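You operate a simulated robot arm through the tools that you are given. There is no shell and no other tool. Be economical: measure what you need, move in short steps, check, and stop when the job is done.

You run a simulated robot arm. Do the job below in one go: nothing can be reset, and whatever is moved stays where it is left.

TASK
Clean the sight glass, grease the flange's orange seal and lay the glass on it.
Fine: foam pad for the glass, dauber and tin for the seal; put both tools back; centre the glass. Set down upright: foam pad, dauber. A coat counts when it lies all over at full strength: go over it till it gets no stronger. What is to be rubbed or washed off counts as gone when no trace of it is left.

It is judged by the outcome, as a careful person would: the job done as asked, and still so three seconds after it is handed in. It fails if anything else is knocked over, pushed out of place, dropped, spilled or broken. Lids that push on must go on centred and level and be pressed home; caps that screw on are set level and turned clockwise until they are tight.

THE ROBOT
A 6-joint arm with a two-finger parallel gripper, fixed in place. Base frame: the origin is at the foot of the arm, x ahead of it, y to its left, z up; the work surface is at about z = 850. Units: mm, rad, N and s.
With the tool pointing down near the work surface it reaches from about 360 to 820 mm from the base axis. Its first joint turns from -2.897 to 2.897 rad. Payload 3.91 kg.
Tool frame: the origin (TCP) lies between the finger pads and is the grasp point; the fingertips stand 30 mm ahead of it; z points along the fingers, y is the line along which they close. The gripper opens to 110 mm. The fingers are 20 mm wide and 10 mm thick; the gripper's body (48 by 112 mm) begins 55 mm behind the TCP.
Orientation is that of the tool frame in the base frame, as a unit quaternion [x, y, z, w]. With the fingers straight down and closing along the base's y, the tool's x points along the base's -x, its y along +y and its z along -z.

THE INTERFACE
- The arm moves only by the tool move_arm. Its argument "rows" is text: rows parted by semicolons, each of 7 numbers parted by spaces: the shift along the tool's x, y, z in mm, then the turn, a rotation vector about the tool's x, y, z in rad, then the finger opening in mm, from 0 to 110. In form: tx ty tz wx wy wz claw; .... A call has 1 to 20 rows; each row shifts and turns the commanded pose from where the row before left it, along the tool's axes as they then stand. Rows are played at 5 a second. More than 50 mm and 0.15 rad between two rows, or a gripper value outside its range, and nothing of the call is played. A pose out of reach is approached as far as the arm can. The call stops where the force on the tool passes 40 N (or 10 N more than at its start, if that is more) or the arm is blocked; 0.2 s more then pass. The fingers move at their own pace (about 45 mm/s each) and stop on an object; they squeeze with about 26 N. The grip force told is the motor's: it shows also when the fingers shut on nothing. Time passes only in rows, and 0.2 s behind the last, so rows that do not move let the fingers close. The reply holds the time, the measured pose of the TCP, the force on the tool along the base axes, the opening and the grip force, in the units named above and with some noise, with the torque about the TCP (base axes, N m) and any sound that the robot's microphone picked up.
- Cameras (640 x 400 px; columns grow to the right, rows downward): "scene" is fixed at [398.9, -500.4, 1616]; the picture's right is [0.97, 0.25, 0.00], its down [0.12, -0.46, -0.88] and it looks along [-0.22, 0.85, -0.48] (base axes); focal length 315 px, centre (320, 200). "wrist" rides on the gripper at [77, 7, -114] in the tool frame; the picture's right is [-0.09, 1.00, 0.00], its down [-0.80, -0.07, -0.59] and it looks along [-0.59, -0.05, 0.80] (tool axes); focal length 270 px, centre (320, 200). There is no depth. A picture from a camera that has moved, and an enlarged one, comes with that camera's place and axes in the base frame and with its lens.
- camera(camera): a new picture of that camera. No time passes.
- slide_trunk(by): slides the trunk up (or, below 0, down) by that many mm; the arm rides with it, the base frame stays. It gives what a move gives, with no picture.
- zoom(camera, box): a new picture of the part [left, top, right, bottom] of that camera's present view, enlarged. No time passes.
- job_done(): hands the job in; it is judged then, once.

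Go step by step. Nothing tells you positions but the pictures and the camera data: compare them with the known pose of the tool, close in by small moves and look again before you grip or let go. The budget is 120 turns and 84 pictures, counting those below and the enlarged ones. Unless the task says otherwise, let go and move clear before handing in, and close with one line.

The tools are called after "Emit:" by a JSON object that holds its "fn" and its "kwargs". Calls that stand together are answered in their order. move_arm: Moves the arm, as the interface text tells. Its arguments: {"type":"object","properties":{"rows":{"type":"string"}},"required":["rows"]} The other tools are called the same way: slide_trunk (by) slides the trunk up or down; camera (camera) takes a picture; zoom (camera, box) takes an enlarged picture of a part of a camera's view; job_done () hands the job in.

At the start:

```text
clock: 0.0
ee_pos: [393.0, 426.7, 1141.3]
tcp_rot: [0.0, 1.0, 0.0, -0.001]
ft_force: [0.0, 0.4, 0.1]
torque: [0.01, 0.0, 0.0]
grip_width: 110.0
grip_force: 0.1
trunk travel left (down, up): [-525.0, 85.0]
```

scene: 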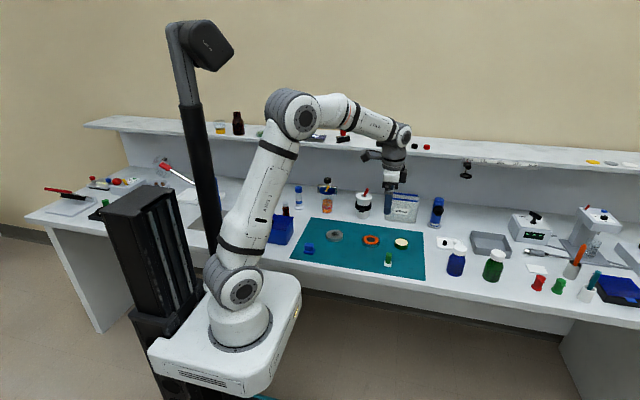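
wrist: 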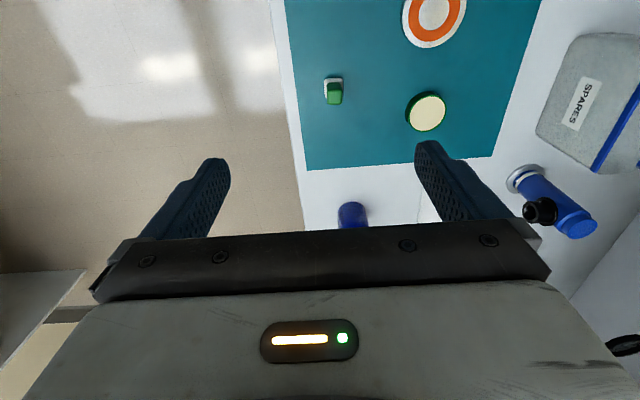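

I see a teal mat with a blue item, a grey ring, an orange-sealed flange, a cream tin and a green-handled item. I'll enlarge the mat to tell them apart.

Emit:
{"fn": "zoom", "kwargs": {"camera": "scene", "box": [280, 200, 440, 300]}}

Emit:
{"fn": "zoom", "kwargs": {"camera": "wrist", "box": [280, 0, 540, 162]}}

```text
4.00 times, centred on (360, 250) of scene
camera zoom: at [398.9, -500.4, 1616.0], right [0.97, 0.25, 0.0], down [0.12, -0.46, -0.88], along [-0.22, 0.85, -0.48], focal length 1260 px, centre (160, 0)
```

zoom: 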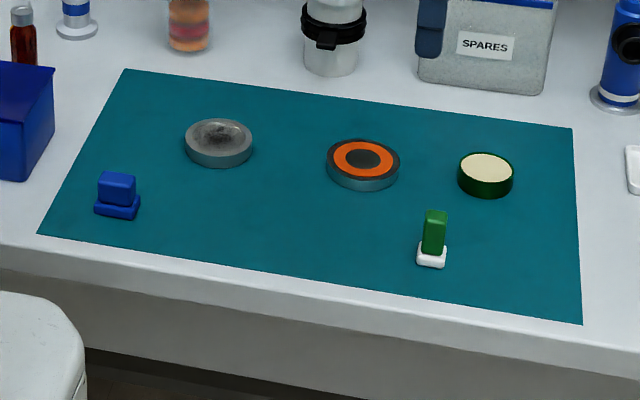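

```text
2.46 times, centred on (410, 81) of wrist
camera zoom: at [316.2, 434.0, 1256.8], right [0.09, 1.0, 0.0], down [0.8, -0.07, 0.59], along [0.59, -0.05, -0.8], focal length 665 px, centre (98, 493)
```

zoom: 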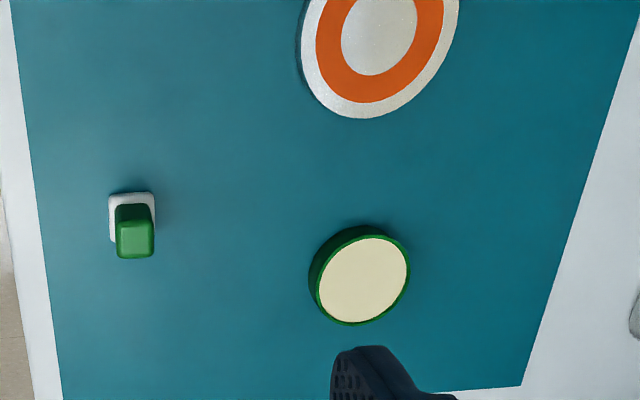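

Rough positions are: glass (189,556), flange (338,551), tin (458,562), dauber (414,434) and foam pad (114,435). I'll move above the foam and glass for a closer view.

Emit:
{"fn": "move_arm", "kwargs": {"rows": "42.7 10.5 6.8 0 0 0 110;42.7 10.5 6.8 0 0 0 110;42.7 10.5 6.8 0 0 0 110;42.7 10.5 6.8 0 0 0 110;42.7 10.5 6.8 0 0 0 110;42.7 10.5 6.8 0 0 0 110;0 0 0 0 0 0 110"}}

Emit:
{"fn": "camera", "kwargs": {"camera": "wrist"}}

```text
clock: 1.6
ee_pos: [136.0, 490.7, 1100.3]
tcp_rot: [0.001, 1.0, 0.0, 0.0]
ft_force: [0.8, -0.2, -0.5]
torque: [0.0, 0.04, -0.01]
grip_width: 110.3
grip_force: 0.0
trunk travel left (down, up): [-525.0, 85.0]
```

```text
79 pictures are left
camera wrist: at [59.7, 496.4, 1216.2], right [0.09, 1.0, 0.0], down [0.8, -0.07, 0.59], along [0.59, -0.05, -0.8], focal length 270 px, centre (320, 200)
```

wrist: 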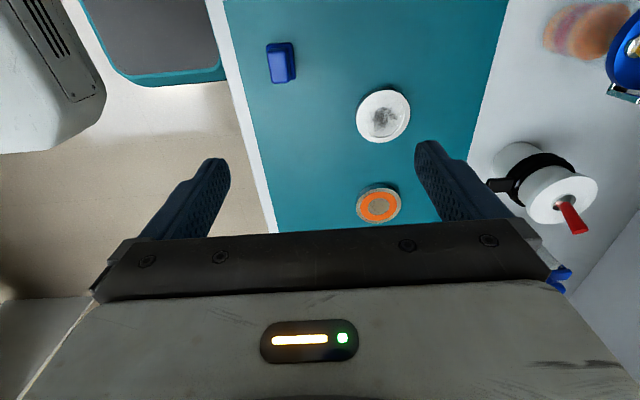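

Foam is near (112,448) and glass near (189,568); the glass top looks smudged. I'll enlarge this view.

Emit:
{"fn": "zoom", "kwargs": {"camera": "wrist", "box": [240, 20, 432, 140]}}

```text
3.33 times, centred on (336, 80) of wrist
camera zoom: at [59.7, 496.4, 1216.2], right [0.09, 1.0, 0.0], down [0.8, -0.07, 0.59], along [0.59, -0.05, -0.8], focal length 901 px, centre (267, 600)
```

zoom: 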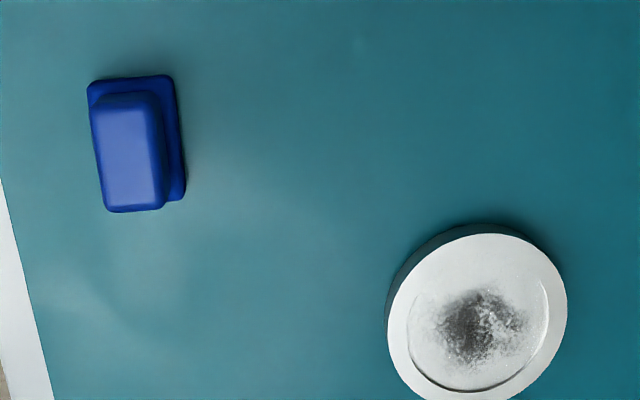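

The foam handle's long side runs along x, so the present closing direction along y suits it. I'll move above it.

Emit:
{"fn": "move_arm", "kwargs": {"rows": "10 -22 0 0 0 0 110;11 -23 40 0 0 0 60;0 0 45 0 0 0 60;0 0 45 0 0 0 60;0 0 0 0 0 0 60"}}

Emit:
{"fn": "camera", "kwargs": {"camera": "wrist"}}

Emit:
{"fn": "zoom", "kwargs": {"camera": "scene", "box": [280, 200, 376, 260]}}

```text
clock: 2.8
ee_pos: [116.9, 444.3, 971.5]
tcp_rot: [-0.001, 1.0, -0.001, 0.0]
ft_force: [-0.4, -0.4, 0.5]
torque: [-0.01, 0.03, 0.0]
grip_width: 60.0
grip_force: 0.1
trunk travel left (down, up): [-525.0, 85.0]
```

```text
77 pictures are left
camera wrist: at [39.3, 451.3, 1085.9], right [0.09, 1.0, 0.0], down [0.8, -0.07, 0.59], along [0.59, -0.05, -0.8], focal length 270 px, centre (320, 200)
```

wrist: 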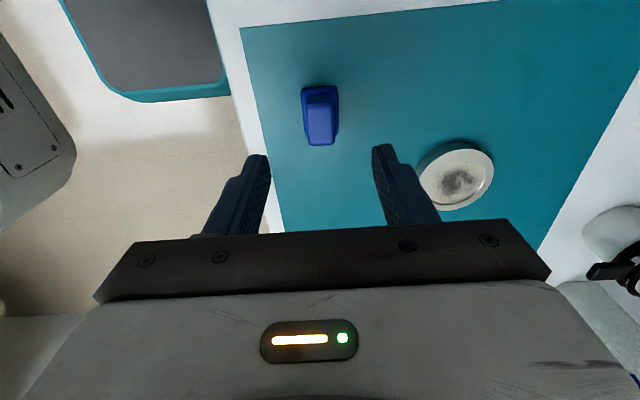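

```text
6.67 times, centred on (328, 230) of scene
camera zoom: at [398.9, -500.4, 1616.0], right [0.97, 0.25, 0.0], down [0.12, -0.46, -0.88], along [-0.22, 0.85, -0.48], focal length 2101 px, centre (267, 0)
```

zoom: 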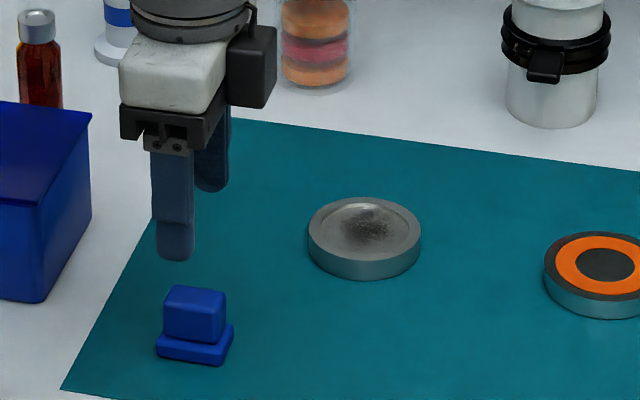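

The handle is centred at about (113.6,445.5). I'll lower over it and close.

Emit:
{"fn": "move_arm", "kwargs": {"rows": "3.3 1.2 35 0 0 0 60;0 0 35 0 0 0 60;0 0 5.5 0 0 0 60;0 0 0 0 0 0 10;0 0 0 0 0 0 10;0 0 0 0 0 0 10;0 0 0 0 0 0 10"}}

Emit:
{"fn": "camera", "kwargs": {"camera": "wrist"}}

```text
clock: 4.4
ee_pos: [110.3, 445.8, 895.2]
tcp_rot: [0.0, 1.0, 0.0, 0.0]
ft_force: [-0.3, -0.5, -1.0]
torque: [-0.01, -0.02, -0.01]
grip_width: 20.6
grip_force: 26.3
trunk travel left (down, up): [-525.0, 85.0]
```

```text
75 pictures are left
camera wrist: at [35.3, 452.9, 1010.5], right [0.09, 1.0, 0.0], down [0.8, -0.07, 0.59], along [0.59, -0.05, -0.8], focal length 270 px, centre (320, 200)
```

wrist: 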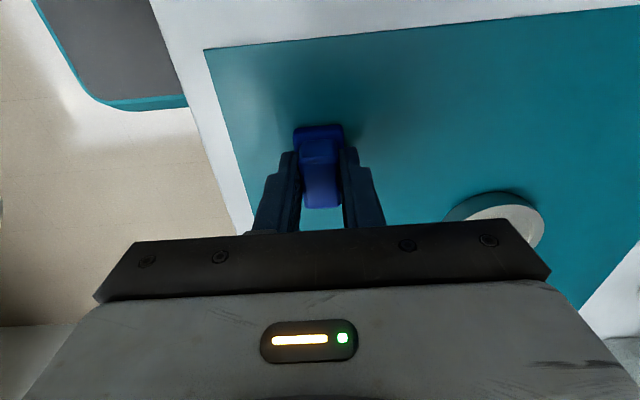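

The foam is held. I'll lift it, carry it over the glass and look.

Emit:
{"fn": "move_arm", "kwargs": {"rows": "0 0 -35 0 0 0 10;0 0 -30 0 0 0 10;-24.5 41.2 0 0 0 0 10;-24.5 41.2 0 0 0 0 10;-24.5 41.2 0 0 0 0 10;0 0 0 0 0 0 10"}}

Emit:
{"fn": "camera", "kwargs": {"camera": "wrist"}}

Emit:
{"fn": "zoom", "kwargs": {"camera": "scene", "box": [290, 200, 386, 260]}}

```text
clock: 5.8
ee_pos: [186.1, 569.1, 959.2]
tcp_rot: [0.0, 1.0, 0.001, 0.0]
ft_force: [-0.4, -0.4, 0.1]
torque: [-0.02, -0.05, 0.02]
grip_width: 20.6
grip_force: 26.0
trunk travel left (down, up): [-525.0, 85.0]
```

```text
74 pictures are left
camera wrist: at [109.8, 576.7, 1075.0], right [0.09, 1.0, 0.0], down [0.8, -0.07, 0.59], along [0.59, -0.05, -0.8], focal length 270 px, centre (320, 200)
```

wrist: 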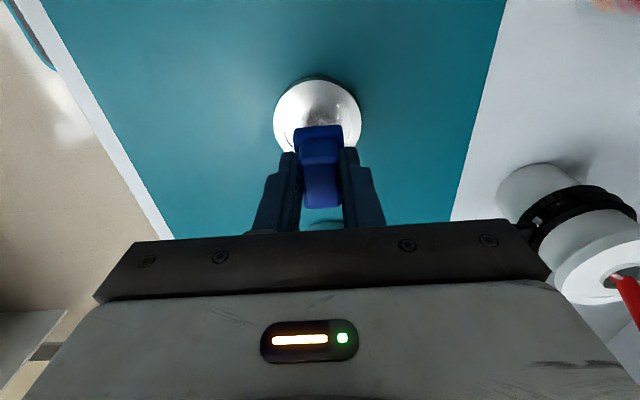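

```text
6.67 times, centred on (338, 230) of scene
camera zoom: at [398.9, -500.4, 1616.0], right [0.97, 0.25, 0.0], down [0.12, -0.46, -0.88], along [-0.22, 0.85, -0.48], focal length 2101 px, centre (200, 0)
```

zoom: 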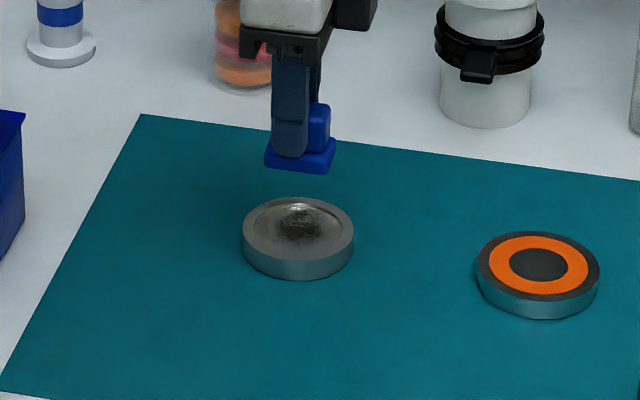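

Aligned over the glass. I'll lower the foam gently to find contact.

Emit:
{"fn": "move_arm", "kwargs": {"rows": "0 -1 23 0 0 0 10;0 0 22 0 0 0 10;0 0 2 0 0 0 10;0 0 1 0 0 0 10;0 0 0 0 0 0 10"}}

```text
clock: 7.0
ee_pos: [185.6, 568.9, 912.5]
tcp_rot: [0.001, 1.0, 0.0, 0.0]
ft_force: [0.4, 0.8, -0.2]
torque: [0.03, 0.01, 0.01]
grip_width: 20.8
grip_force: 25.8
trunk travel left (down, up): [-525.0, 85.0]
```

Emit:
{"fn": "move_arm", "kwargs": {"rows": "0 0 1 0 0 0 10;0 0 1 0 0 0 10;0 0 0 0 0 0 10"}}

Emit:
{"fn": "zoom", "kwargs": {"camera": "scene", "box": [300, 210, 364, 250]}}

```text
clock: 7.8
ee_pos: [185.9, 568.3, 911.4]
tcp_rot: [-0.001, 1.0, 0.002, 0.001]
ft_force: [0.2, 0.0, 4.1]
torque: [-0.02, -0.02, 0.02]
grip_width: 20.5
grip_force: 26.2
trunk travel left (down, up): [-525.0, 85.0]
```

```text
10.00 times, centred on (332, 230) of scene
camera zoom: at [398.9, -500.4, 1616.0], right [0.97, 0.25, 0.0], down [0.12, -0.46, -0.88], along [-0.22, 0.85, -0.48], focal length 3151 px, centre (200, -100)
```

zoom: 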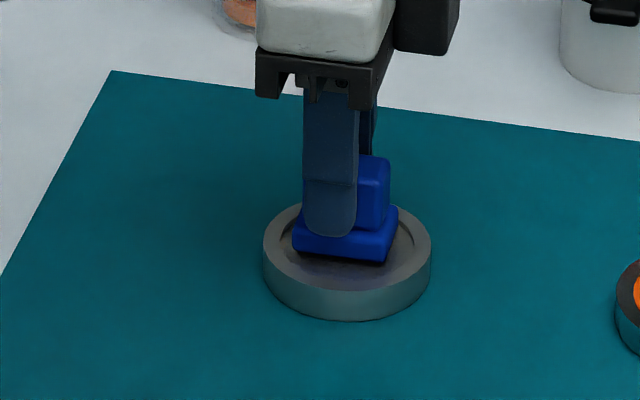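

Light contact (about 4 N), with the pad sitting within the rim. I'll make small rubbing strokes.

Emit:
{"fn": "move_arm", "kwargs": {"rows": "0 4 0.5 0 0 0 10;0 -4 0 0 0 0 10;0 -4 0 0 0 0 10;0 4 0 0 0 0 10;3 0 0 0 0 0 10;0 5 0 0 0 0 10;0 -5 0 0 0 0 10;0 -5 0 0 0 0 10;0 5 0 0 0 0 10;-6 0 0 0 0 0 10;0 5 0 0 0 0 10;0 -5 0 0 0 0 10;0 -5 0 0 0 0 10;0 5 0 0 0 0 10;3 0 0 0 0 0 10;0 6 0 0 0 0 10;0 -6 0 0 0 0 10;0 -6 0 0 0 0 10;0 6 0 0 0 0 10"}}

Emit:
{"fn": "zoom", "kwargs": {"camera": "scene", "box": [300, 210, 364, 250]}}

```text
clock: 11.8
ee_pos: [185.1, 565.8, 911.4]
tcp_rot: [0.001, 1.0, -0.002, 0.0]
ft_force: [-0.7, -11.4, 17.4]
torque: [-0.44, -0.01, -0.04]
grip_width: 20.6
grip_force: 25.8
trunk travel left (down, up): [-525.0, 85.0]
```

```text
10.00 times, centred on (332, 230) of scene
camera zoom: at [398.9, -500.4, 1616.0], right [0.97, 0.25, 0.0], down [0.12, -0.46, -0.88], along [-0.22, 0.85, -0.48], focal length 3151 px, centre (200, -100)
```

zoom: 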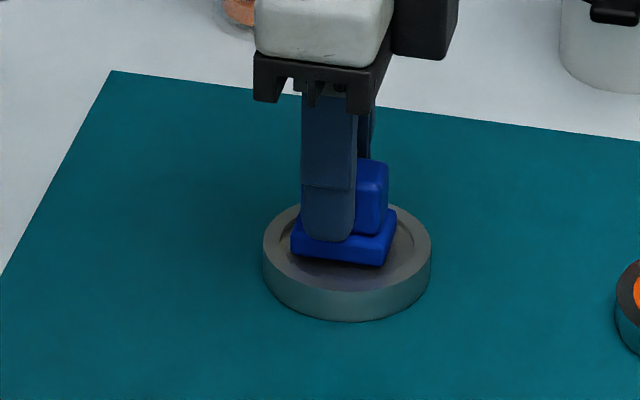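

Rubbing pressed to about 17 N without shifting the glass. I'll lift aside and inspect.

Emit:
{"fn": "move_arm", "kwargs": {"rows": "0 0 -20 0 0 0 10;0 0 -30 0 0 0 10;-45 0 0 0 0 0 10;0 0 0 0 0 0 10"}}

Emit:
{"fn": "zoom", "kwargs": {"camera": "wrist", "box": [240, 0, 400, 100]}}

```text
clock: 12.8
ee_pos: [231.3, 568.7, 960.0]
tcp_rot: [0.0, 1.0, -0.001, 0.0]
ft_force: [0.3, 0.2, 0.9]
torque: [0.02, 0.0, 0.01]
grip_width: 20.5
grip_force: 26.4
trunk travel left (down, up): [-525.0, 85.0]
```

```text
4.00 times, centred on (320, 50) of wrist
camera zoom: at [155.0, 576.0, 1075.1], right [0.09, 1.0, 0.0], down [0.8, -0.07, 0.59], along [0.59, -0.05, -0.8], focal length 1081 px, centre (320, 800)
```

zoom: 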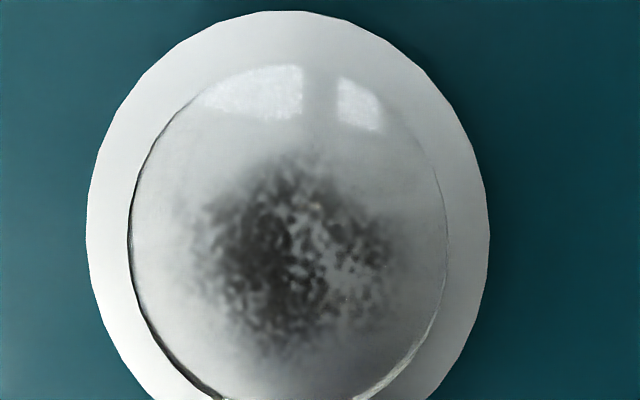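

Emit:
{"fn": "zoom", "kwargs": {"camera": "scene", "box": [300, 210, 364, 250]}}

```text
10.00 times, centred on (332, 230) of scene
camera zoom: at [398.9, -500.4, 1616.0], right [0.97, 0.25, 0.0], down [0.12, -0.46, -0.88], along [-0.22, 0.85, -0.48], focal length 3151 px, centre (200, -100)
```

zoom: 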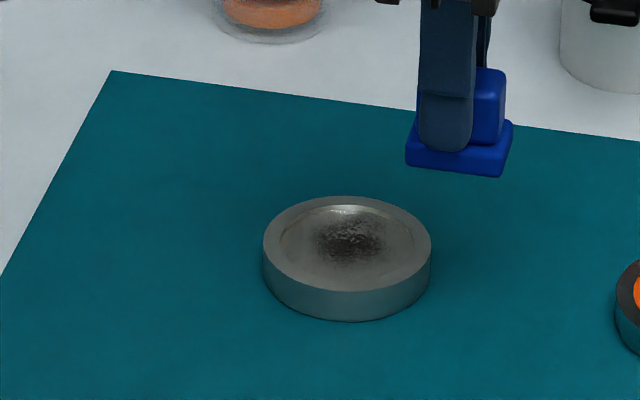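

The smudge is still there and may be only weakened. I'll rub longer and a bit harder, then compare with the same view.

Emit:
{"fn": "move_arm", "kwargs": {"rows": "45 0 0 0 0 0 10;0 0 25 0 0 0 10;0 0 25 0 0 0 10;0 6 0.5 0 0 0 10;0 -12 0 0 0 0 10;0 12 0 0 0 0 10;2 -12 0 0 0 0 10;0 12 0 0 0 0 10;-4 -12 0 0 0 0 10;0 12 0 0 0 0 10;2 -12 0 0 0 0 10;0 12 0 0 0 0 10;0 -12 0 0 0 0 10;0 12 0 0 0 0 10;0 -12 0 0 0 0 10;0 6 0 0 0 0 10;5 0 0 0 0 0 10;-10 0 0 0 0 0 10;10 0 0 0 0 0 10;-5 0 0 0 0 0 10"}}

Emit:
{"fn": "move_arm", "kwargs": {"rows": "0 0 -20 0 0 0 10;0 0 -30 0 0 0 10;-45 0 0 0 0 0 10;0 0 0 0 0 0 10"}}

Emit:
{"fn": "zoom", "kwargs": {"camera": "wrist", "box": [240, 0, 400, 100]}}

```text
clock: 17.0
ee_pos: [184.0, 567.6, 910.4]
tcp_rot: [0.001, 1.0, 0.0, 0.0]
ft_force: [-6.1, 0.1, 14.4]
torque: [0.04, 0.29, 0.03]
grip_width: 20.6
grip_force: 26.6
trunk travel left (down, up): [-525.0, 85.0]
```

```text
clock: 18.0
ee_pos: [231.3, 569.1, 959.1]
tcp_rot: [0.0, 1.0, 0.0, -0.001]
ft_force: [0.5, -0.9, 0.5]
torque: [0.04, -0.01, -0.01]
grip_width: 20.9
grip_force: 25.8
trunk travel left (down, up): [-525.0, 85.0]
```

```text
4.00 times, centred on (320, 50) of wrist
camera zoom: at [154.5, 576.3, 1074.6], right [0.09, 1.0, 0.0], down [0.8, -0.07, 0.59], along [0.59, -0.05, -0.8], focal length 1081 px, centre (320, 800)
```

zoom: 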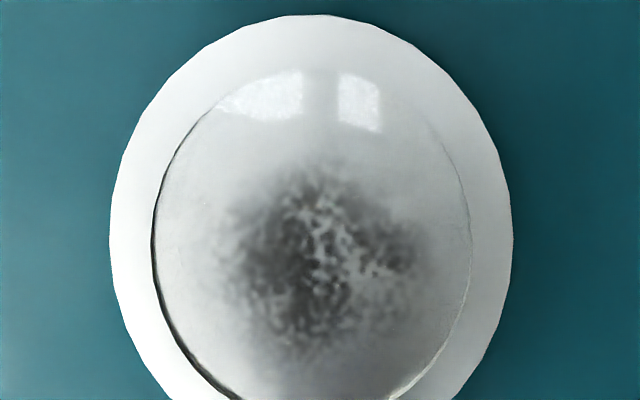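

The glass shifted about 4 mm and the smudge has hardly changed, perhaps slightly paler. I'll compare in the scene view.

Emit:
{"fn": "zoom", "kwargs": {"camera": "scene", "box": [300, 210, 364, 250]}}

```text
10.00 times, centred on (332, 230) of scene
camera zoom: at [398.9, -500.4, 1616.0], right [0.97, 0.25, 0.0], down [0.12, -0.46, -0.88], along [-0.22, 0.85, -0.48], focal length 3151 px, centre (200, -100)
```

zoom: 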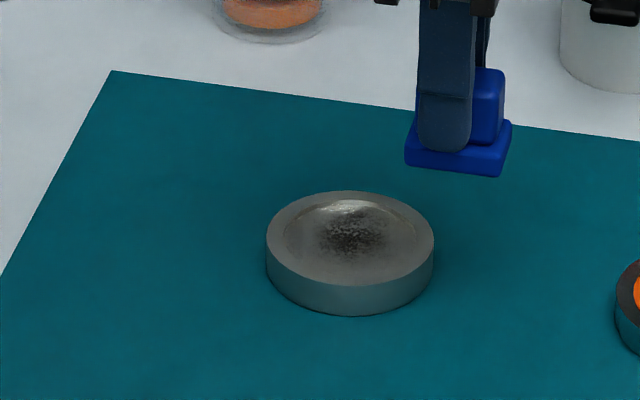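

It is paler, so rubbing works slowly. I'll continue with more rounds centred on the glass's new spot.

Emit:
{"fn": "move_arm", "kwargs": {"rows": "48 4 0 0 0 0 10;0 0 25 0 0 0 10;0 0 25 0 0 0 10;0 6 0 0 0 0 10;0 -12 0 0 0 0 10;0 12 0 0 0 0 10;0 -12 0 0 0 0 10;0 12 0 0 0 0 10;0 -12 0 0 0 0 10;0 12 0 0 0 0 10;0 -12 0 0 0 0 10;0 12 0 0 0 0 10;0 -12 0 0 0 0 10;0 12 0 0 0 0 10;0 -12 0 0 0 0 10;0 12 0 0 0 0 10;0 -12 0 0 0 0 10;0 12 0 0 0 0 10;0 -12 0 0 0 0 10;0 6 0 0 0 0 10"}}

Emit:
{"fn": "move_arm", "kwargs": {"rows": "6 0 0 0 0 0 10;-12 0 0 0 0 0 10;12 0 0 0 0 0 10;-12 0 0 0 0 0 10;12 0 0 0 0 0 10;-12 0 0 0 0 0 10;12 0 0 0 0 0 10;-12 0 0 0 0 0 10;12 0 0 0 0 0 10;-12 0 0 0 0 0 10;12 0 0 0 0 0 10;-12 0 0 0 0 0 10;6 0 0 0 0 0 10;0 0 -25 0 0 0 10;0 0 -25 0 0 0 10;-45 0 0 0 0 0 10;0 0 0 0 0 0 10"}}

Emit:
{"fn": "zoom", "kwargs": {"camera": "wrist", "box": [240, 0, 400, 100]}}

```text
clock: 22.2
ee_pos: [182.1, 570.6, 910.0]
tcp_rot: [0.0, 1.0, 0.001, 0.0]
ft_force: [0.0, -4.4, 9.2]
torque: [-0.16, -0.02, 0.01]
grip_width: 20.7
grip_force: 26.2
trunk travel left (down, up): [-525.0, 85.0]
```

```text
clock: 25.8
ee_pos: [226.7, 573.5, 958.5]
tcp_rot: [0.0, 1.0, 0.0, -0.001]
ft_force: [0.0, 0.1, -0.7]
torque: [-0.01, 0.02, -0.03]
grip_width: 20.6
grip_force: 25.6
trunk travel left (down, up): [-525.0, 85.0]
```

```text
4.00 times, centred on (320, 50) of wrist
camera zoom: at [150.6, 579.9, 1073.4], right [0.09, 1.0, 0.0], down [0.8, -0.07, 0.59], along [0.59, -0.05, -0.8], focal length 1081 px, centre (320, 800)
```

zoom: 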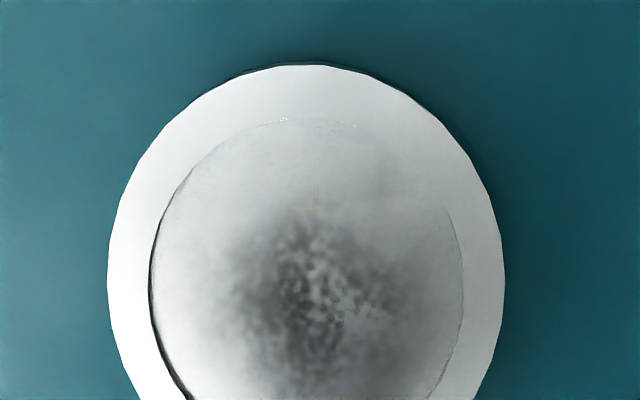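

It is definitely fading. I'll keep rubbing, re-centred at about (188,574).

Emit:
{"fn": "move_arm", "kwargs": {"rows": "41 2 0 0 0 0 10;0 0 25 0 0 0 10;0 0 25.5 0 0 0 10;0 5 0 0 0 0 10;0 -10 0 0 0 0 10;0 10 0 0 0 0 10;0 -10 0 0 0 0 10;0 10 0 0 0 0 10;0 -10 0 0 0 0 10;0 10 0 0 0 0 10;0 -10 0 0 0 0 10;0 10 0 0 0 0 10;0 -10 0 0 0 0 10;0 10 0 0 0 0 10;0 -10 0 0 0 0 10;0 10 0 0 0 0 10;0 -10 0 0 0 0 10;0 10 0 0 0 0 10;0 -10 0 0 0 0 10;0 5 0 0 0 0 10"}}

Emit:
{"fn": "move_arm", "kwargs": {"rows": "0 5 0 0 0 0 10;0 -10 0 0 0 0 10;3 10 0 0 0 0 10;0 -10 0 0 0 0 10;0 10 0 0 0 0 10;0 -10 0 0 0 0 10;-6 10 0 0 0 0 10;0 -10 0 0 0 0 10;0 10 0 0 0 0 10;0 -10 0 0 0 0 10;0 10 0 0 0 0 10;0 -10 0 0 0 0 10;3 10 0 0 0 0 10;0 -10 0 0 0 0 10;0 10 0 0 0 0 10;0 -10 0 0 0 0 10;0 10 0 0 0 0 10;0 -10 0 0 0 0 10;0 10 0 0 0 0 10;0 -5 0 0 0 0 10"}}

Emit:
{"fn": "move_arm", "kwargs": {"rows": "0 5 0 0 0 0 10;0 -10 0 0 0 0 10;3 10 0 0 0 0 10;0 -10 0 0 0 0 10;0 10 0 0 0 0 10;0 -10 0 0 0 0 10;-6 10 0 0 0 0 10;0 -10 0 0 0 0 10;0 10 0 0 0 0 10;0 -10 0 0 0 0 10;0 10 0 0 0 0 10;0 -10 0 0 0 0 10;3 10 0 0 0 0 10;0 -10 0 0 0 0 10;0 5 0 0 0 0 10;0 0 -25 0 0 0 10;0 0 -25 0 0 0 10;-45 0 0 0 0 0 10;0 0 0 0 0 0 10"}}

Emit:
{"fn": "zoom", "kwargs": {"camera": "wrist", "box": [240, 0, 400, 100]}}

```text
clock: 30.0
ee_pos: [185.8, 572.7, 909.9]
tcp_rot: [0.001, 1.0, -0.001, 0.0]
ft_force: [0.0, -7.8, 15.2]
torque: [-0.24, -0.02, 0.0]
grip_width: 20.7
grip_force: 25.6
trunk travel left (down, up): [-525.0, 85.0]
```

```text
clock: 34.2
ee_pos: [187.9, 575.9, 908.2]
tcp_rot: [0.0, 1.0, 0.001, 0.001]
ft_force: [0.4, 4.4, 6.8]
torque: [0.13, -0.03, 0.0]
grip_width: 20.6
grip_force: 25.7
trunk travel left (down, up): [-525.0, 85.0]
```

```text
clock: 38.2
ee_pos: [230.2, 574.0, 958.9]
tcp_rot: [0.001, 1.0, 0.0, 0.0]
ft_force: [-0.3, 0.5, 0.0]
torque: [-0.02, 0.02, 0.03]
grip_width: 20.7
grip_force: 25.9
trunk travel left (down, up): [-525.0, 85.0]
```

```text
4.00 times, centred on (320, 50) of wrist
camera zoom: at [154.7, 581.8, 1074.6], right [0.09, 1.0, 0.0], down [0.8, -0.07, 0.59], along [0.59, -0.05, -0.8], focal length 1081 px, centre (320, 800)
```

zoom: 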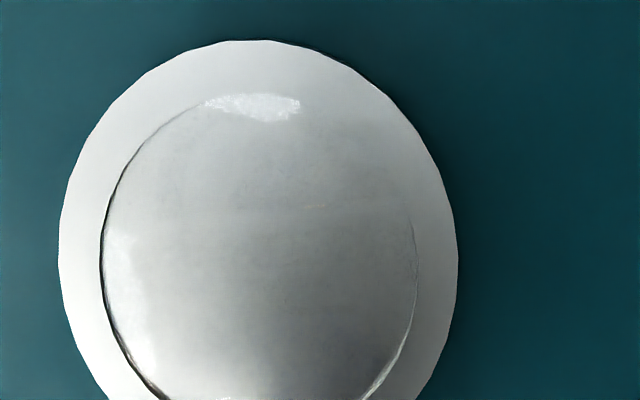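

Huge improvement; the glass is nearly clean. I'll get a full view of it from higher up and from the scene camera.

Emit:
{"fn": "move_arm", "kwargs": {"rows": "0 -30 -20 0 0 0 10;10 -30 -20 0 0 0 10;0 0 0 0 0 0 10"}}

Emit:
{"fn": "zoom", "kwargs": {"camera": "wrist", "box": [320, 0, 480, 100]}}

Emit:
{"fn": "zoom", "kwargs": {"camera": "scene", "box": [308, 215, 356, 245]}}

```text
clock: 39.0
ee_pos: [222.3, 514.0, 998.9]
tcp_rot: [-0.001, 1.0, 0.001, 0.0]
ft_force: [0.5, 0.3, -0.2]
torque: [0.0, 0.02, -0.01]
grip_width: 20.4
grip_force: 25.3
trunk travel left (down, up): [-525.0, 85.0]
```

```text
4.00 times, centred on (400, 50) of wrist
camera zoom: at [145.1, 521.2, 1114.4], right [0.09, 1.0, 0.0], down [0.8, -0.07, 0.59], along [0.59, -0.05, -0.8], focal length 1081 px, centre (0, 800)
```

zoom: 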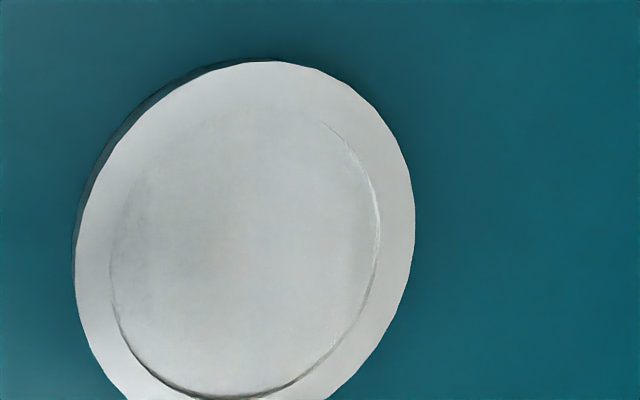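

```text
13.33 times, centred on (332, 230) of scene
camera zoom: at [398.9, -500.4, 1616.0], right [0.97, 0.25, 0.0], down [0.12, -0.46, -0.88], along [-0.22, 0.85, -0.48], focal length 4201 px, centre (160, -200)
```

zoom: 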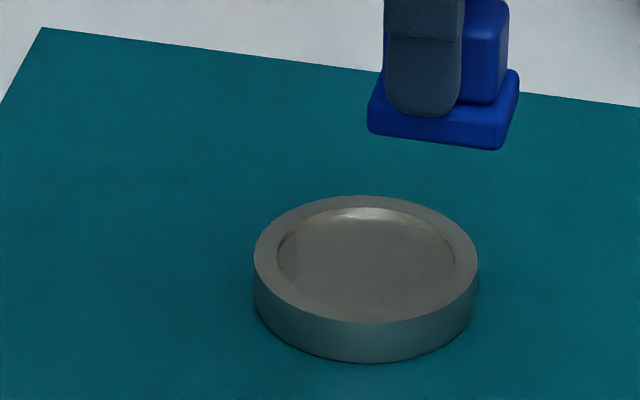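

Almost clean with possibly a faint haze. I'll do one more round including the outer zone, with some turning of the pad.

Emit:
{"fn": "move_arm", "kwargs": {"rows": "17 27 0 0 0 0 10;18 27 40 0 0 0 10;0 0 50 0 0 0 10;4 5 0 0 0 0 10;0 -10 0 0 0 0 10;0 10 0 0 0 0 10;-4 -10 0 0 0 0 10;0 10 0 0 0 0 10;-4 -10 0 0 0 0 10;0 10 0 0 0 0 10;0 -10 0 0 0 0 10;4 5 0 0 0 0 10;0 0 0 0 0 0.15 10;0 0 0 0 0 0.15 10;0 0 0 0 0 0.15 10;0 0 0 0 0 0.15 10;0 0 0 0 0 0.15 10;3 0 0 0 0 0 10;-6 0 0 0 0 0 10;3 0 0 0 0 0 10"}}

Emit:
{"fn": "move_arm", "kwargs": {"rows": "0 5 0 0 0 0 10;0 -10 0 0 0 0 10;0 10 0 0 0 0 10;0 -5 0 0 0 -0.15 10;0 0 0 0 0 -0.15 10;0 0 0 0 0 -0.15 10;0 0 0 0 0 -0.15 10;0 0 0 0 0 -0.15 10;0 0 0 0 0 -0.15 10;0 0 0 0 0 -0.15 10;0 0 0 0 0 -0.15 10;0 0 0 0 0 -0.15 10;0 0 0 0 0 -0.15 10;3 0 0 0 0 0 10;-6 0 0 0 0 0 10;3 0 0 0 0 0 10;0 5 0 0 0 0 10;0 -10 0 0 0 0 10;0 10 0 0 0 0 10;0 -5 0 0 0 0 10"}}

Emit:
{"fn": "move_arm", "kwargs": {"rows": "0 0 0 0 0 0.15 10;0 0 0 0 0 0.15 10;0 0 0 0 0 0.15 10;0 0 0 0 0 0.15 10;0 0 0 0 0 0.15 10;0 5 0 0 0 0 10;0 -10 0 0 0 0 10;0 10 0 0 0 0 10;0 -5 0 0 0 0 10;0 0 -25 0 0 0 10;0 0 -25 0 0 0 10;-17 -27 -20 0 0 0 10;-18 -27 -20 0 0 0 10;0 0 0 0 0 0 10"}}

Emit:
{"fn": "zoom", "kwargs": {"camera": "wrist", "box": [320, 0, 480, 100]}}

Emit:
{"fn": "zoom", "kwargs": {"camera": "scene", "box": [308, 215, 356, 245]}}

```text
refused: row 2 steps farther than a row can; nothing moved
```

```text
clock: 43.2
ee_pos: [222.1, 514.7, 998.9]
tcp_rot: [-0.681, 0.732, -0.001, 0.001]
ft_force: [-0.3, 0.5, -0.1]
torque: [0.0, 0.02, -0.01]
grip_width: 20.8
grip_force: 25.9
trunk travel left (down, up): [-525.0, 85.0]
```

```text
clock: 46.2
ee_pos: [285.4, 498.8, 1088.9]
tcp_rot: [-0.366, 0.931, 0.0, 0.0]
ft_force: [0.2, 0.5, 0.2]
torque: [-0.02, -0.02, 0.0]
grip_width: 20.4
grip_force: 26.0
trunk travel left (down, up): [-525.0, 85.0]
```

```text
4.00 times, centred on (400, 50) of wrist
camera zoom: at [224.8, 451.9, 1203.9], right [-0.61, 0.79, 0.0], down [0.63, 0.49, 0.59], along [0.47, 0.36, -0.8], focal length 1081 px, centre (0, 800)
```

zoom: 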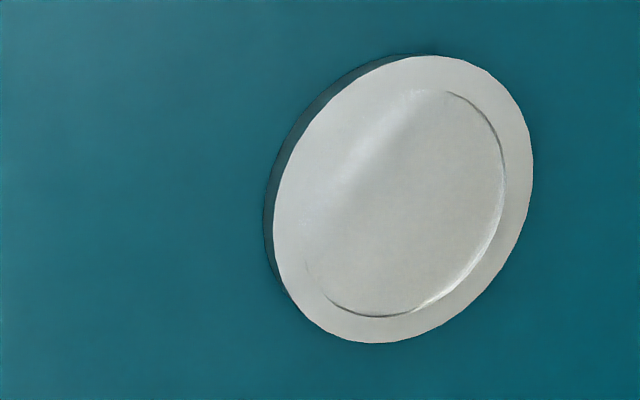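

```text
13.33 times, centred on (332, 230) of scene
camera zoom: at [398.9, -500.4, 1616.0], right [0.97, 0.25, 0.0], down [0.12, -0.46, -0.88], along [-0.22, 0.85, -0.48], focal length 4201 px, centre (160, -200)
```

zoom: 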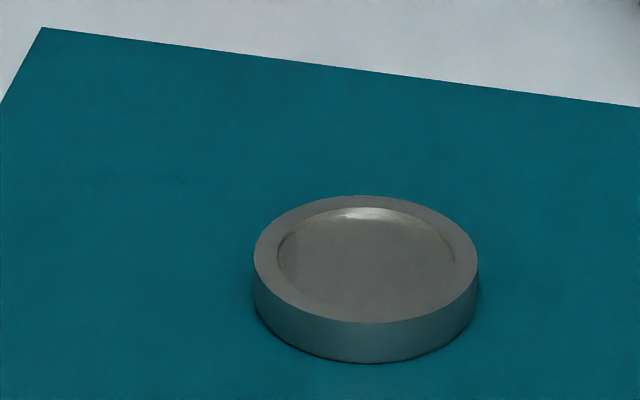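

The first row set was refused, so the rest played in the air harmlessly. I'll restore the orientation and return to above the glass.

Emit:
{"fn": "move_arm", "kwargs": {"rows": "0 0 0 0 0 0.15 10;0 0 0 0 0 0.15 10;0 0 0 0 0 0.15 10;0 0 0 0 0 0.15 10;0 0 0 0 0 0.15 10;33 23 0 0 0 0 10;33 23 20 0 0 0 10;33 24 20 0 0 0 10;0 0 45 0 0 0 10;0 0 45 0 0 0 10;0 0 0 0 0 0 10"}}

```text
clock: 48.6
ee_pos: [185.3, 568.8, 958.7]
tcp_rot: [0.001, 1.0, 0.0, -0.001]
ft_force: [-0.5, 0.4, 0.1]
torque: [-0.01, -0.02, -0.01]
grip_width: 20.5
grip_force: 25.8
trunk travel left (down, up): [-525.0, 85.0]
```

Emit:
{"fn": "move_arm", "kwargs": {"rows": "0 0 25 0 0 0 10;0 0 25 0 0 0 10;4 5 0 0 0 0 10;0 -10 0 0 0 0 10;0 10 0 0 0 0 10;-4 -10 0 0 0 0 10;0 10 0 0 0 0 10;-4 -10 0 0 0 0 10;0 10 0 0 0 0 10;0 -10 0 0 0 0 10;4 5 0 0 0 0 10;0 0 0 0 0 0.15 10;0 0 0 0 0 0.15 10;0 0 0 0 0 0.15 10;0 0 0 0 0 0.15 10;0 0 0 0 0 0.15 10;4 0 0 0 0 0 10;-8 0 0 0 0 0 10;8 0 0 0 0 0 10;-4 0 0 0 0 0 10"}}

Emit:
{"fn": "move_arm", "kwargs": {"rows": "0 5 0 0 0 0 10;0 -10 0 0 0 0 10;0 10 0 0 0 0 10;0 -5 0 0 0 -0.15 10;0 0 0 0 0 -0.15 10;0 0 0 0 0 -0.15 10;0 0 0 0 0 -0.15 10;0 0 0 0 0 -0.15 10;0 0 0 0 0 -0.15 10;0 0 0 0 0 -0.15 10;0 0 0 0 0 -0.15 10;0 0 0 0 0 -0.15 10;0 0 0 0 0 -0.15 10;4 0 0 0 0 0 10;-8 0 0 0 0 0 10;4 0 0 0 0 0 10;0 5 0 0 0 0 10;0 -10 0 0 0 0 10;0 10 0 0 0 0 10;0 -5 0 0 0 0 10"}}

Emit:
{"fn": "move_arm", "kwargs": {"rows": "0 0 0 0 0 0.15 10;0 0 0 0 0 0.15 10;0 0 0 0 0 0.15 10;0 0 0 0 0 0.15 10;0 0 0 0 0 0.15 10;0 5 0 0 0 0 10;0 -10 0 0 0 0 10;0 10 0 0 0 0 10;0 -10 0 0 0 0 10;0 10 0 0 0 0 10;0 -5 0 0 0 0 10;0 0 -25 0 0 0 10;0 0 -25 0 0 0 10;-17 -27 -20 0 0 0 10;-18 -27 -20 0 0 0 10;0 0 0 0 0 0 10"}}

Emit:
{"fn": "zoom", "kwargs": {"camera": "wrist", "box": [320, 0, 480, 100]}}

Emit:
{"fn": "zoom", "kwargs": {"camera": "scene", "box": [308, 215, 356, 245]}}

```text
clock: 52.8
ee_pos: [184.8, 568.2, 909.2]
tcp_rot: [0.366, 0.931, 0.001, -0.001]
ft_force: [-3.9, 2.8, 13.8]
torque: [0.11, 0.17, 0.0]
grip_width: 20.5
grip_force: 26.4
trunk travel left (down, up): [-525.0, 85.0]
```

```text
clock: 57.0
ee_pos: [182.9, 569.9, 910.0]
tcp_rot: [-0.366, 0.931, 0.001, 0.001]
ft_force: [-5.0, 4.9, 13.2]
torque: [0.2, 0.17, 0.0]
grip_width: 20.4
grip_force: 26.1
trunk travel left (down, up): [-525.0, 85.0]
```

```text
clock: 60.4
ee_pos: [220.6, 516.7, 1000.0]
tcp_rot: [-0.001, 1.0, 0.0, 0.0]
ft_force: [-0.3, 0.1, -0.3]
torque: [0.01, -0.03, -0.03]
grip_width: 20.6
grip_force: 26.3
trunk travel left (down, up): [-525.0, 85.0]
```

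```text
4.00 times, centred on (400, 50) of wrist
camera zoom: at [143.2, 523.2, 1114.1], right [0.09, 1.0, 0.0], down [0.8, -0.07, 0.59], along [0.59, -0.05, -0.8], focal length 1081 px, centre (0, 800)
```

zoom: 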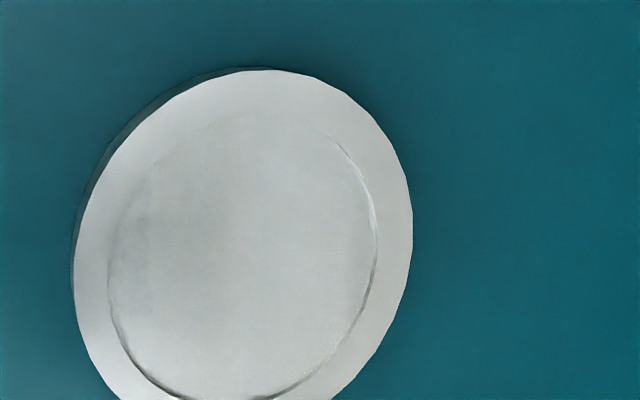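

```text
13.33 times, centred on (332, 230) of scene
camera zoom: at [398.9, -500.4, 1616.0], right [0.97, 0.25, 0.0], down [0.12, -0.46, -0.88], along [-0.22, 0.85, -0.48], focal length 4201 px, centre (160, -200)
```

zoom: 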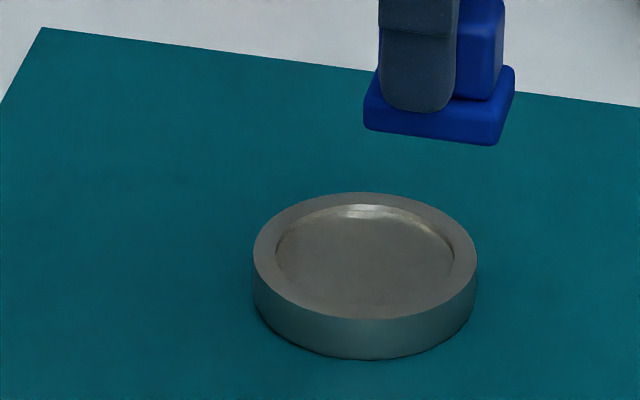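

The glass is clean. I'll carry the foam pad back to its place.

Emit:
{"fn": "move_arm", "kwargs": {"rows": "37 -23 0 0 0 0 10;36 -23 0 0 0 0 10;36 -23 20 0 0 0 10;0 0 40 0 0 0 10;0 0 30 0 0 0 10;0 0 0 0 0 0 10;0 0 0 0 0 0 10"}}

```text
clock: 62.0
ee_pos: [111.8, 445.0, 908.6]
tcp_rot: [0.0, 1.0, 0.0, 0.0]
ft_force: [0.7, 0.1, 0.2]
torque: [0.02, 0.01, -0.02]
grip_width: 20.7
grip_force: 26.1
trunk travel left (down, up): [-525.0, 85.0]
```

Emit:
{"fn": "move_arm", "kwargs": {"rows": "0 0 9 0 0 0 10;0 0 2 0 0 0 10;0 0 1 0 0 0 10;0 0 0 0 0 0 10"}}

```text
clock: 63.0
ee_pos: [111.0, 445.6, 897.6]
tcp_rot: [0.001, 1.0, -0.001, 0.0]
ft_force: [-0.2, 0.7, -0.1]
torque: [0.01, -0.01, 0.02]
grip_width: 20.5
grip_force: 25.9
trunk travel left (down, up): [-525.0, 85.0]
```

Emit:
{"fn": "move_arm", "kwargs": {"rows": "0 0 1 0 0 0 10;0 0 1 0 0 0 10;0 0 0 0 0 0 10"}}

```text
clock: 63.8
ee_pos: [111.2, 446.1, 895.2]
tcp_rot: [0.0, 1.0, 0.0, 0.001]
ft_force: [0.4, -0.4, 0.1]
torque: [0.0, -0.03, 0.01]
grip_width: 20.8
grip_force: 25.9
trunk travel left (down, up): [-525.0, 85.0]
```

Emit:
{"fn": "move_arm", "kwargs": {"rows": "0 0 0.5 0 0 0 10;0 0 0.5 0 0 0 10;0 0 0 0 0 0 10"}}

```text
clock: 64.6
ee_pos: [110.5, 447.2, 894.4]
tcp_rot: [0.0, 1.0, 0.0, 0.0]
ft_force: [0.2, 0.9, 1.3]
torque: [0.02, -0.01, -0.02]
grip_width: 20.4
grip_force: 26.3
trunk travel left (down, up): [-525.0, 85.0]
```

Contact is just starting. I'll release gently and rise, then move on towards the dauber at about (414,446).

Emit:
{"fn": "move_arm", "kwargs": {"rows": "0 0 0 0 0 0 40;0 0 0 0 0 0 50;0 0 0 0 0 0 60;0 0 -40 0 0 0 60;0 0 -50 0 0 0 60;0 0 -50 0 0 0 60;0 0 -50 0 0 0 60;-48 0 0 0 0 0 60;-48 0 0 0 0 0 60;-48 0 0 0 0 0 60;-48 0 0 0 0 0 60;-48 0 0 0 0 0 60;-48 0 0 0 0 0 60;0 0 40 0 0 0 60;0 0 0 0 0 0 60"}}

Emit:
{"fn": "camera", "kwargs": {"camera": "wrist"}}

Emit:
{"fn": "zoom", "kwargs": {"camera": "scene", "box": [290, 200, 450, 300]}}

```text
clock: 67.8
ee_pos: [399.5, 447.4, 1044.4]
tcp_rot: [0.0, 1.0, 0.0, 0.001]
ft_force: [0.9, 0.4, 0.2]
torque: [0.03, 0.01, 0.0]
grip_width: 60.1
grip_force: 0.0
trunk travel left (down, up): [-525.0, 85.0]
```

```text
58 pictures are left
camera wrist: at [321.9, 454.1, 1159.2], right [0.09, 1.0, 0.0], down [0.8, -0.07, 0.59], along [0.59, -0.05, -0.8], focal length 270 px, centre (320, 200)
```

wrist: 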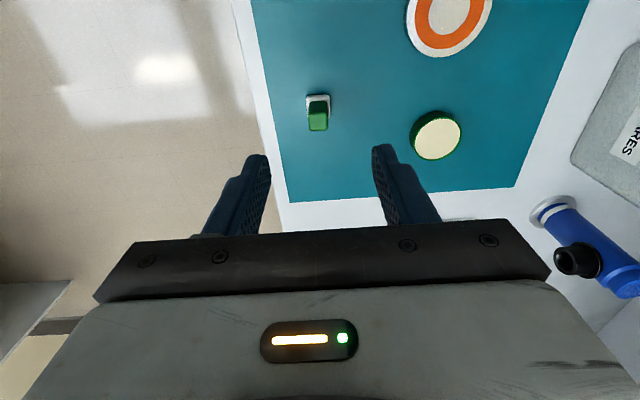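

```text
4.00 times, centred on (370, 250) of scene
camera zoom: at [398.9, -500.4, 1616.0], right [0.97, 0.25, 0.0], down [0.12, -0.46, -0.88], along [-0.22, 0.85, -0.48], focal length 1260 px, centre (120, 0)
```

zoom: 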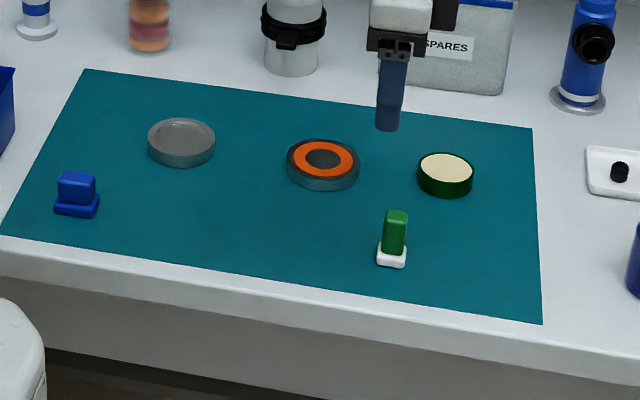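

Foam stands upright at home. I'll measure the dauber, tin and flange.

Emit:
{"fn": "zoom", "kwargs": {"camera": "wrist", "box": [280, 0, 520, 150]}}

Emit:
{"fn": "zoom", "kwargs": {"camera": "scene", "box": [356, 230, 420, 270]}}

```text
2.67 times, centred on (400, 75) of wrist
camera zoom: at [321.9, 454.1, 1159.2], right [0.09, 1.0, 0.0], down [0.8, -0.07, 0.59], along [0.59, -0.05, -0.8], focal length 721 px, centre (107, 533)
```

zoom: 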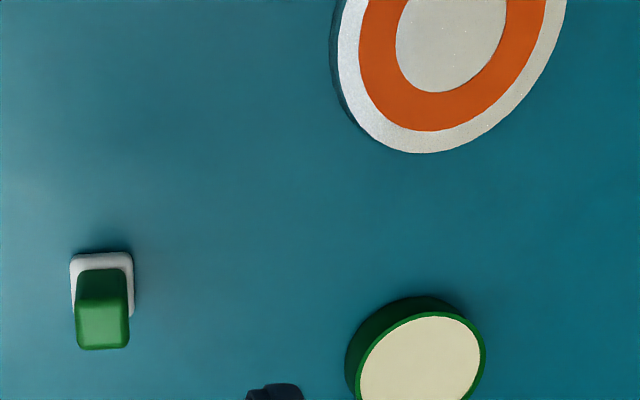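

```text
10.00 times, centred on (388, 250) of scene
camera zoom: at [398.9, -500.4, 1616.0], right [0.97, 0.25, 0.0], down [0.12, -0.46, -0.88], along [-0.22, 0.85, -0.48], focal length 3151 px, centre (-360, -300)
```

zoom: 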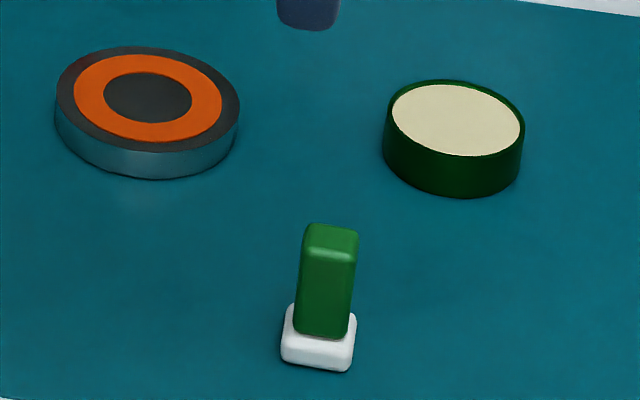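

Dauber handle is at about (417,444), top z about 899, aligned with the axes. I'll descend and grip it high on the handle.

Emit:
{"fn": "move_arm", "kwargs": {"rows": "-17.5 -3.2 0 0 0 0 60;0 0 45 0 0 0 60;0 0 45 0 0 0 60;0 0 25 0 0 0 60;0 0 25 0 0 0 60;0 0 0 0 0 0 60"}}

Emit:
{"fn": "camera", "kwargs": {"camera": "wrist"}}

```text
clock: 69.2
ee_pos: [417.5, 442.3, 904.0]
tcp_rot: [0.0, 1.0, 0.0, 0.0]
ft_force: [-0.7, -1.0, 0.4]
torque: [0.0, 0.02, 0.02]
grip_width: 60.0
grip_force: 0.0
trunk travel left (down, up): [-525.0, 85.0]
```

```text
54 pictures are left
camera wrist: at [340.1, 449.6, 1018.9], right [0.09, 1.0, 0.0], down [0.8, -0.07, 0.59], along [0.59, -0.05, -0.8], focal length 270 px, centre (320, 200)
```

wrist: 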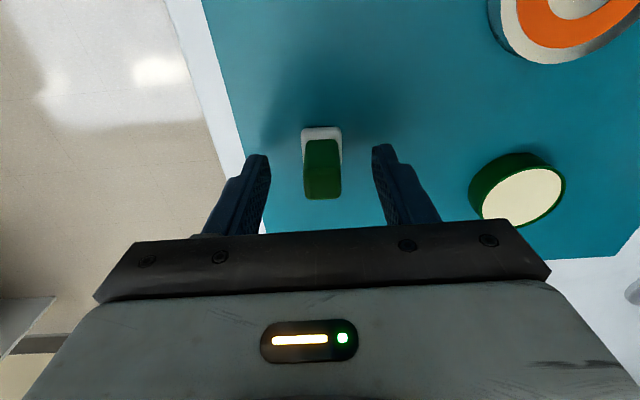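

Emit:
{"fn": "move_arm", "kwargs": {"rows": "0 0 0 0 0 0 10;0 0 0 0 0 0 10;0 0 0 0 0 0 10;0 0 0 0 0 0 10"}}

```text
clock: 70.2
ee_pos: [416.6, 441.6, 904.1]
tcp_rot: [0.0, 1.0, 0.0, 0.0]
ft_force: [0.1, 0.1, 0.6]
torque: [0.0, 0.0, -0.03]
grip_width: 18.8
grip_force: 25.6
trunk travel left (down, up): [-525.0, 85.0]
```

Gripped. I'll lift and carry it above the tin, then look.

Emit:
{"fn": "move_arm", "kwargs": {"rows": "0 0 -40 0 0 0 10;0 0 -46 0 0 0 10;-12 44 0 0 0 0 10;-12 44 0 0 0 0 10;-12 44 0 0 0 0 10;0 0 0 0 0 0 10"}}

Emit:
{"fn": "camera", "kwargs": {"camera": "wrist"}}

Emit:
{"fn": "zoom", "kwargs": {"camera": "scene", "box": [346, 215, 426, 265]}}

```text
clock: 71.6
ee_pos: [453.4, 574.0, 989.3]
tcp_rot: [0.001, 1.0, 0.0, 0.0]
ft_force: [0.0, 0.5, -0.5]
torque: [-0.01, 0.01, -0.03]
grip_width: 18.7
grip_force: 26.2
trunk travel left (down, up): [-525.0, 85.0]
```

```text
53 pictures are left
camera wrist: at [376.0, 581.3, 1104.8], right [0.09, 1.0, 0.0], down [0.8, -0.07, 0.59], along [0.59, -0.05, -0.8], focal length 270 px, centre (320, 200)
```

wrist: 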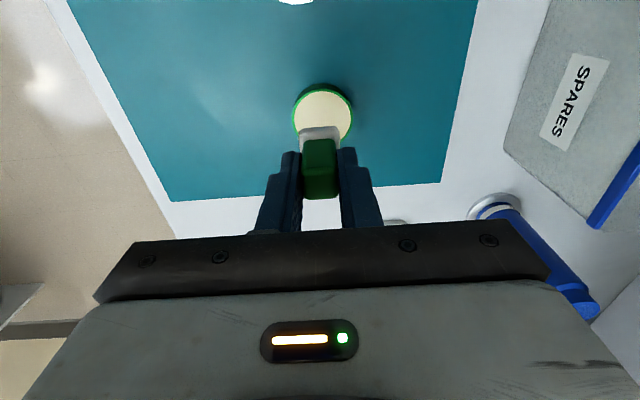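

```text
8.00 times, centred on (386, 240) of scene
camera zoom: at [398.9, -500.4, 1616.0], right [0.97, 0.25, 0.0], down [0.12, -0.46, -0.88], along [-0.22, 0.85, -0.48], focal length 2521 px, centre (-208, -120)
```

zoom: 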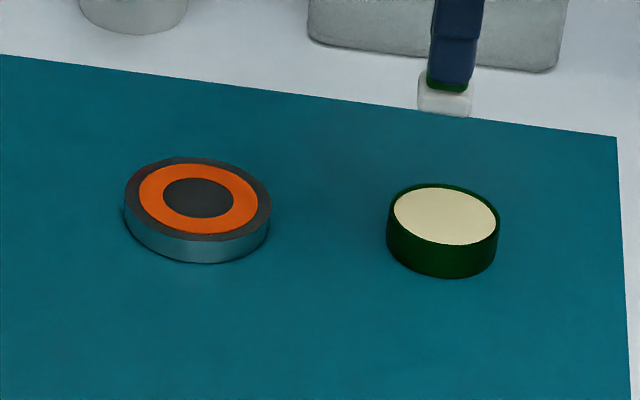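

The tin centre is at about (457.5,576.5). I'll lower the dauber towards the grease in small steps.

Emit:
{"fn": "move_arm", "kwargs": {"rows": "-4.5 1.5 30 0 0 0 10;0 0 28 0 0 0 10;0 0 4 0 0 0 10;0 0 2 0 0 0 10;0 0 0 0 0 0 10"}}

Emit:
{"fn": "zoom", "kwargs": {"camera": "scene", "box": [366, 220, 430, 260]}}

```text
clock: 72.8
ee_pos: [457.9, 574.7, 924.6]
tcp_rot: [-0.001, 1.0, 0.0, -0.001]
ft_force: [0.8, 0.8, 0.1]
torque: [0.0, 0.01, 0.0]
grip_width: 18.8
grip_force: 26.2
trunk travel left (down, up): [-525.0, 85.0]
```

```text
10.00 times, centred on (398, 240) of scene
camera zoom: at [398.9, -500.4, 1616.0], right [0.97, 0.25, 0.0], down [0.12, -0.46, -0.88], along [-0.22, 0.85, -0.48], focal length 3151 px, centre (-460, -200)
```

zoom: 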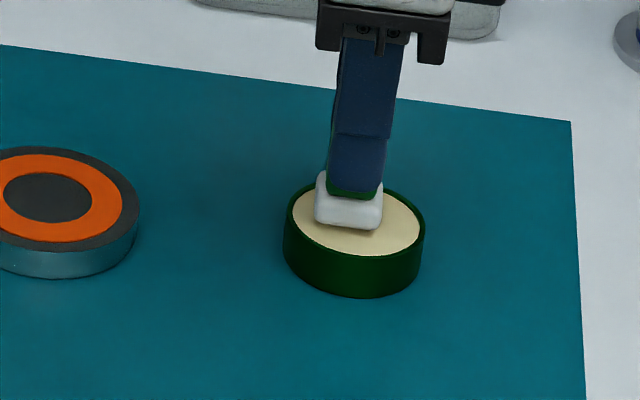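

Emit:
{"fn": "move_arm", "kwargs": {"rows": "0 0 1.5 0 0 0 10;0 0 1 0 0 0 10;0 0 0 0 0 0 10"}}

```text
clock: 73.6
ee_pos: [456.3, 574.9, 923.3]
tcp_rot: [0.0, 1.0, 0.0, 0.0]
ft_force: [0.6, -0.1, 0.2]
torque: [-0.01, -0.01, -0.01]
grip_width: 19.0
grip_force: 25.8
trunk travel left (down, up): [-525.0, 85.0]
```

Emit:
{"fn": "move_arm", "kwargs": {"rows": "0 0 1.5 0 0 0 10;0 0 1.5 0 0 0 10;0 0 0 0 0 0 10"}}

```text
clock: 74.4
ee_pos: [457.7, 575.9, 923.1]
tcp_rot: [0.0, 1.0, 0.002, 0.0]
ft_force: [-0.6, -0.3, 14.1]
torque: [0.02, -0.01, -0.01]
grip_width: 18.7
grip_force: 25.8
trunk travel left (down, up): [-525.0, 85.0]
```

Firm contact with the grease. I'll dwell briefly, lift and move towards the flange for a look.

Emit:
{"fn": "move_arm", "kwargs": {"rows": "0 0 -1 0 0 0 10;0 0 1 0 0 0 10;0 0 0 0 0 0 10;0 0 -30 0 0 0 10;0 0 -40 0 0 0 10;32 -4 0 0 0 0 10;32 -4 0 0 0 0 10;0 0 0 0 0 0 10"}}

Emit:
{"fn": "camera", "kwargs": {"camera": "wrist"}}

Emit:
{"fn": "zoom", "kwargs": {"camera": "scene", "box": [346, 215, 426, 265]}}

```text
clock: 76.2
ee_pos: [393.8, 567.4, 990.8]
tcp_rot: [0.002, 1.0, 0.0, 0.0]
ft_force: [0.3, 0.8, 0.3]
torque: [0.0, -0.01, -0.02]
grip_width: 18.8
grip_force: 25.9
trunk travel left (down, up): [-525.0, 85.0]
```

```text
50 pictures are left
camera wrist: at [316.6, 575.4, 1106.0], right [0.09, 1.0, 0.0], down [0.8, -0.07, 0.59], along [0.59, -0.05, -0.8], focal length 270 px, centre (320, 200)
```

wrist: 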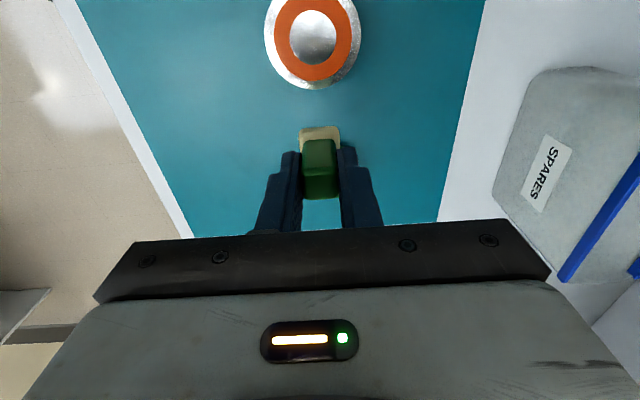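

```text
8.00 times, centred on (386, 240) of scene
camera zoom: at [398.9, -500.4, 1616.0], right [0.97, 0.25, 0.0], down [0.12, -0.46, -0.88], along [-0.22, 0.85, -0.48], focal length 2521 px, centre (-208, -120)
```

zoom: 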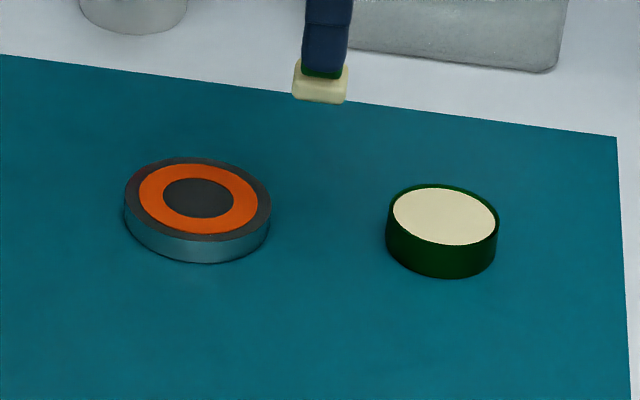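

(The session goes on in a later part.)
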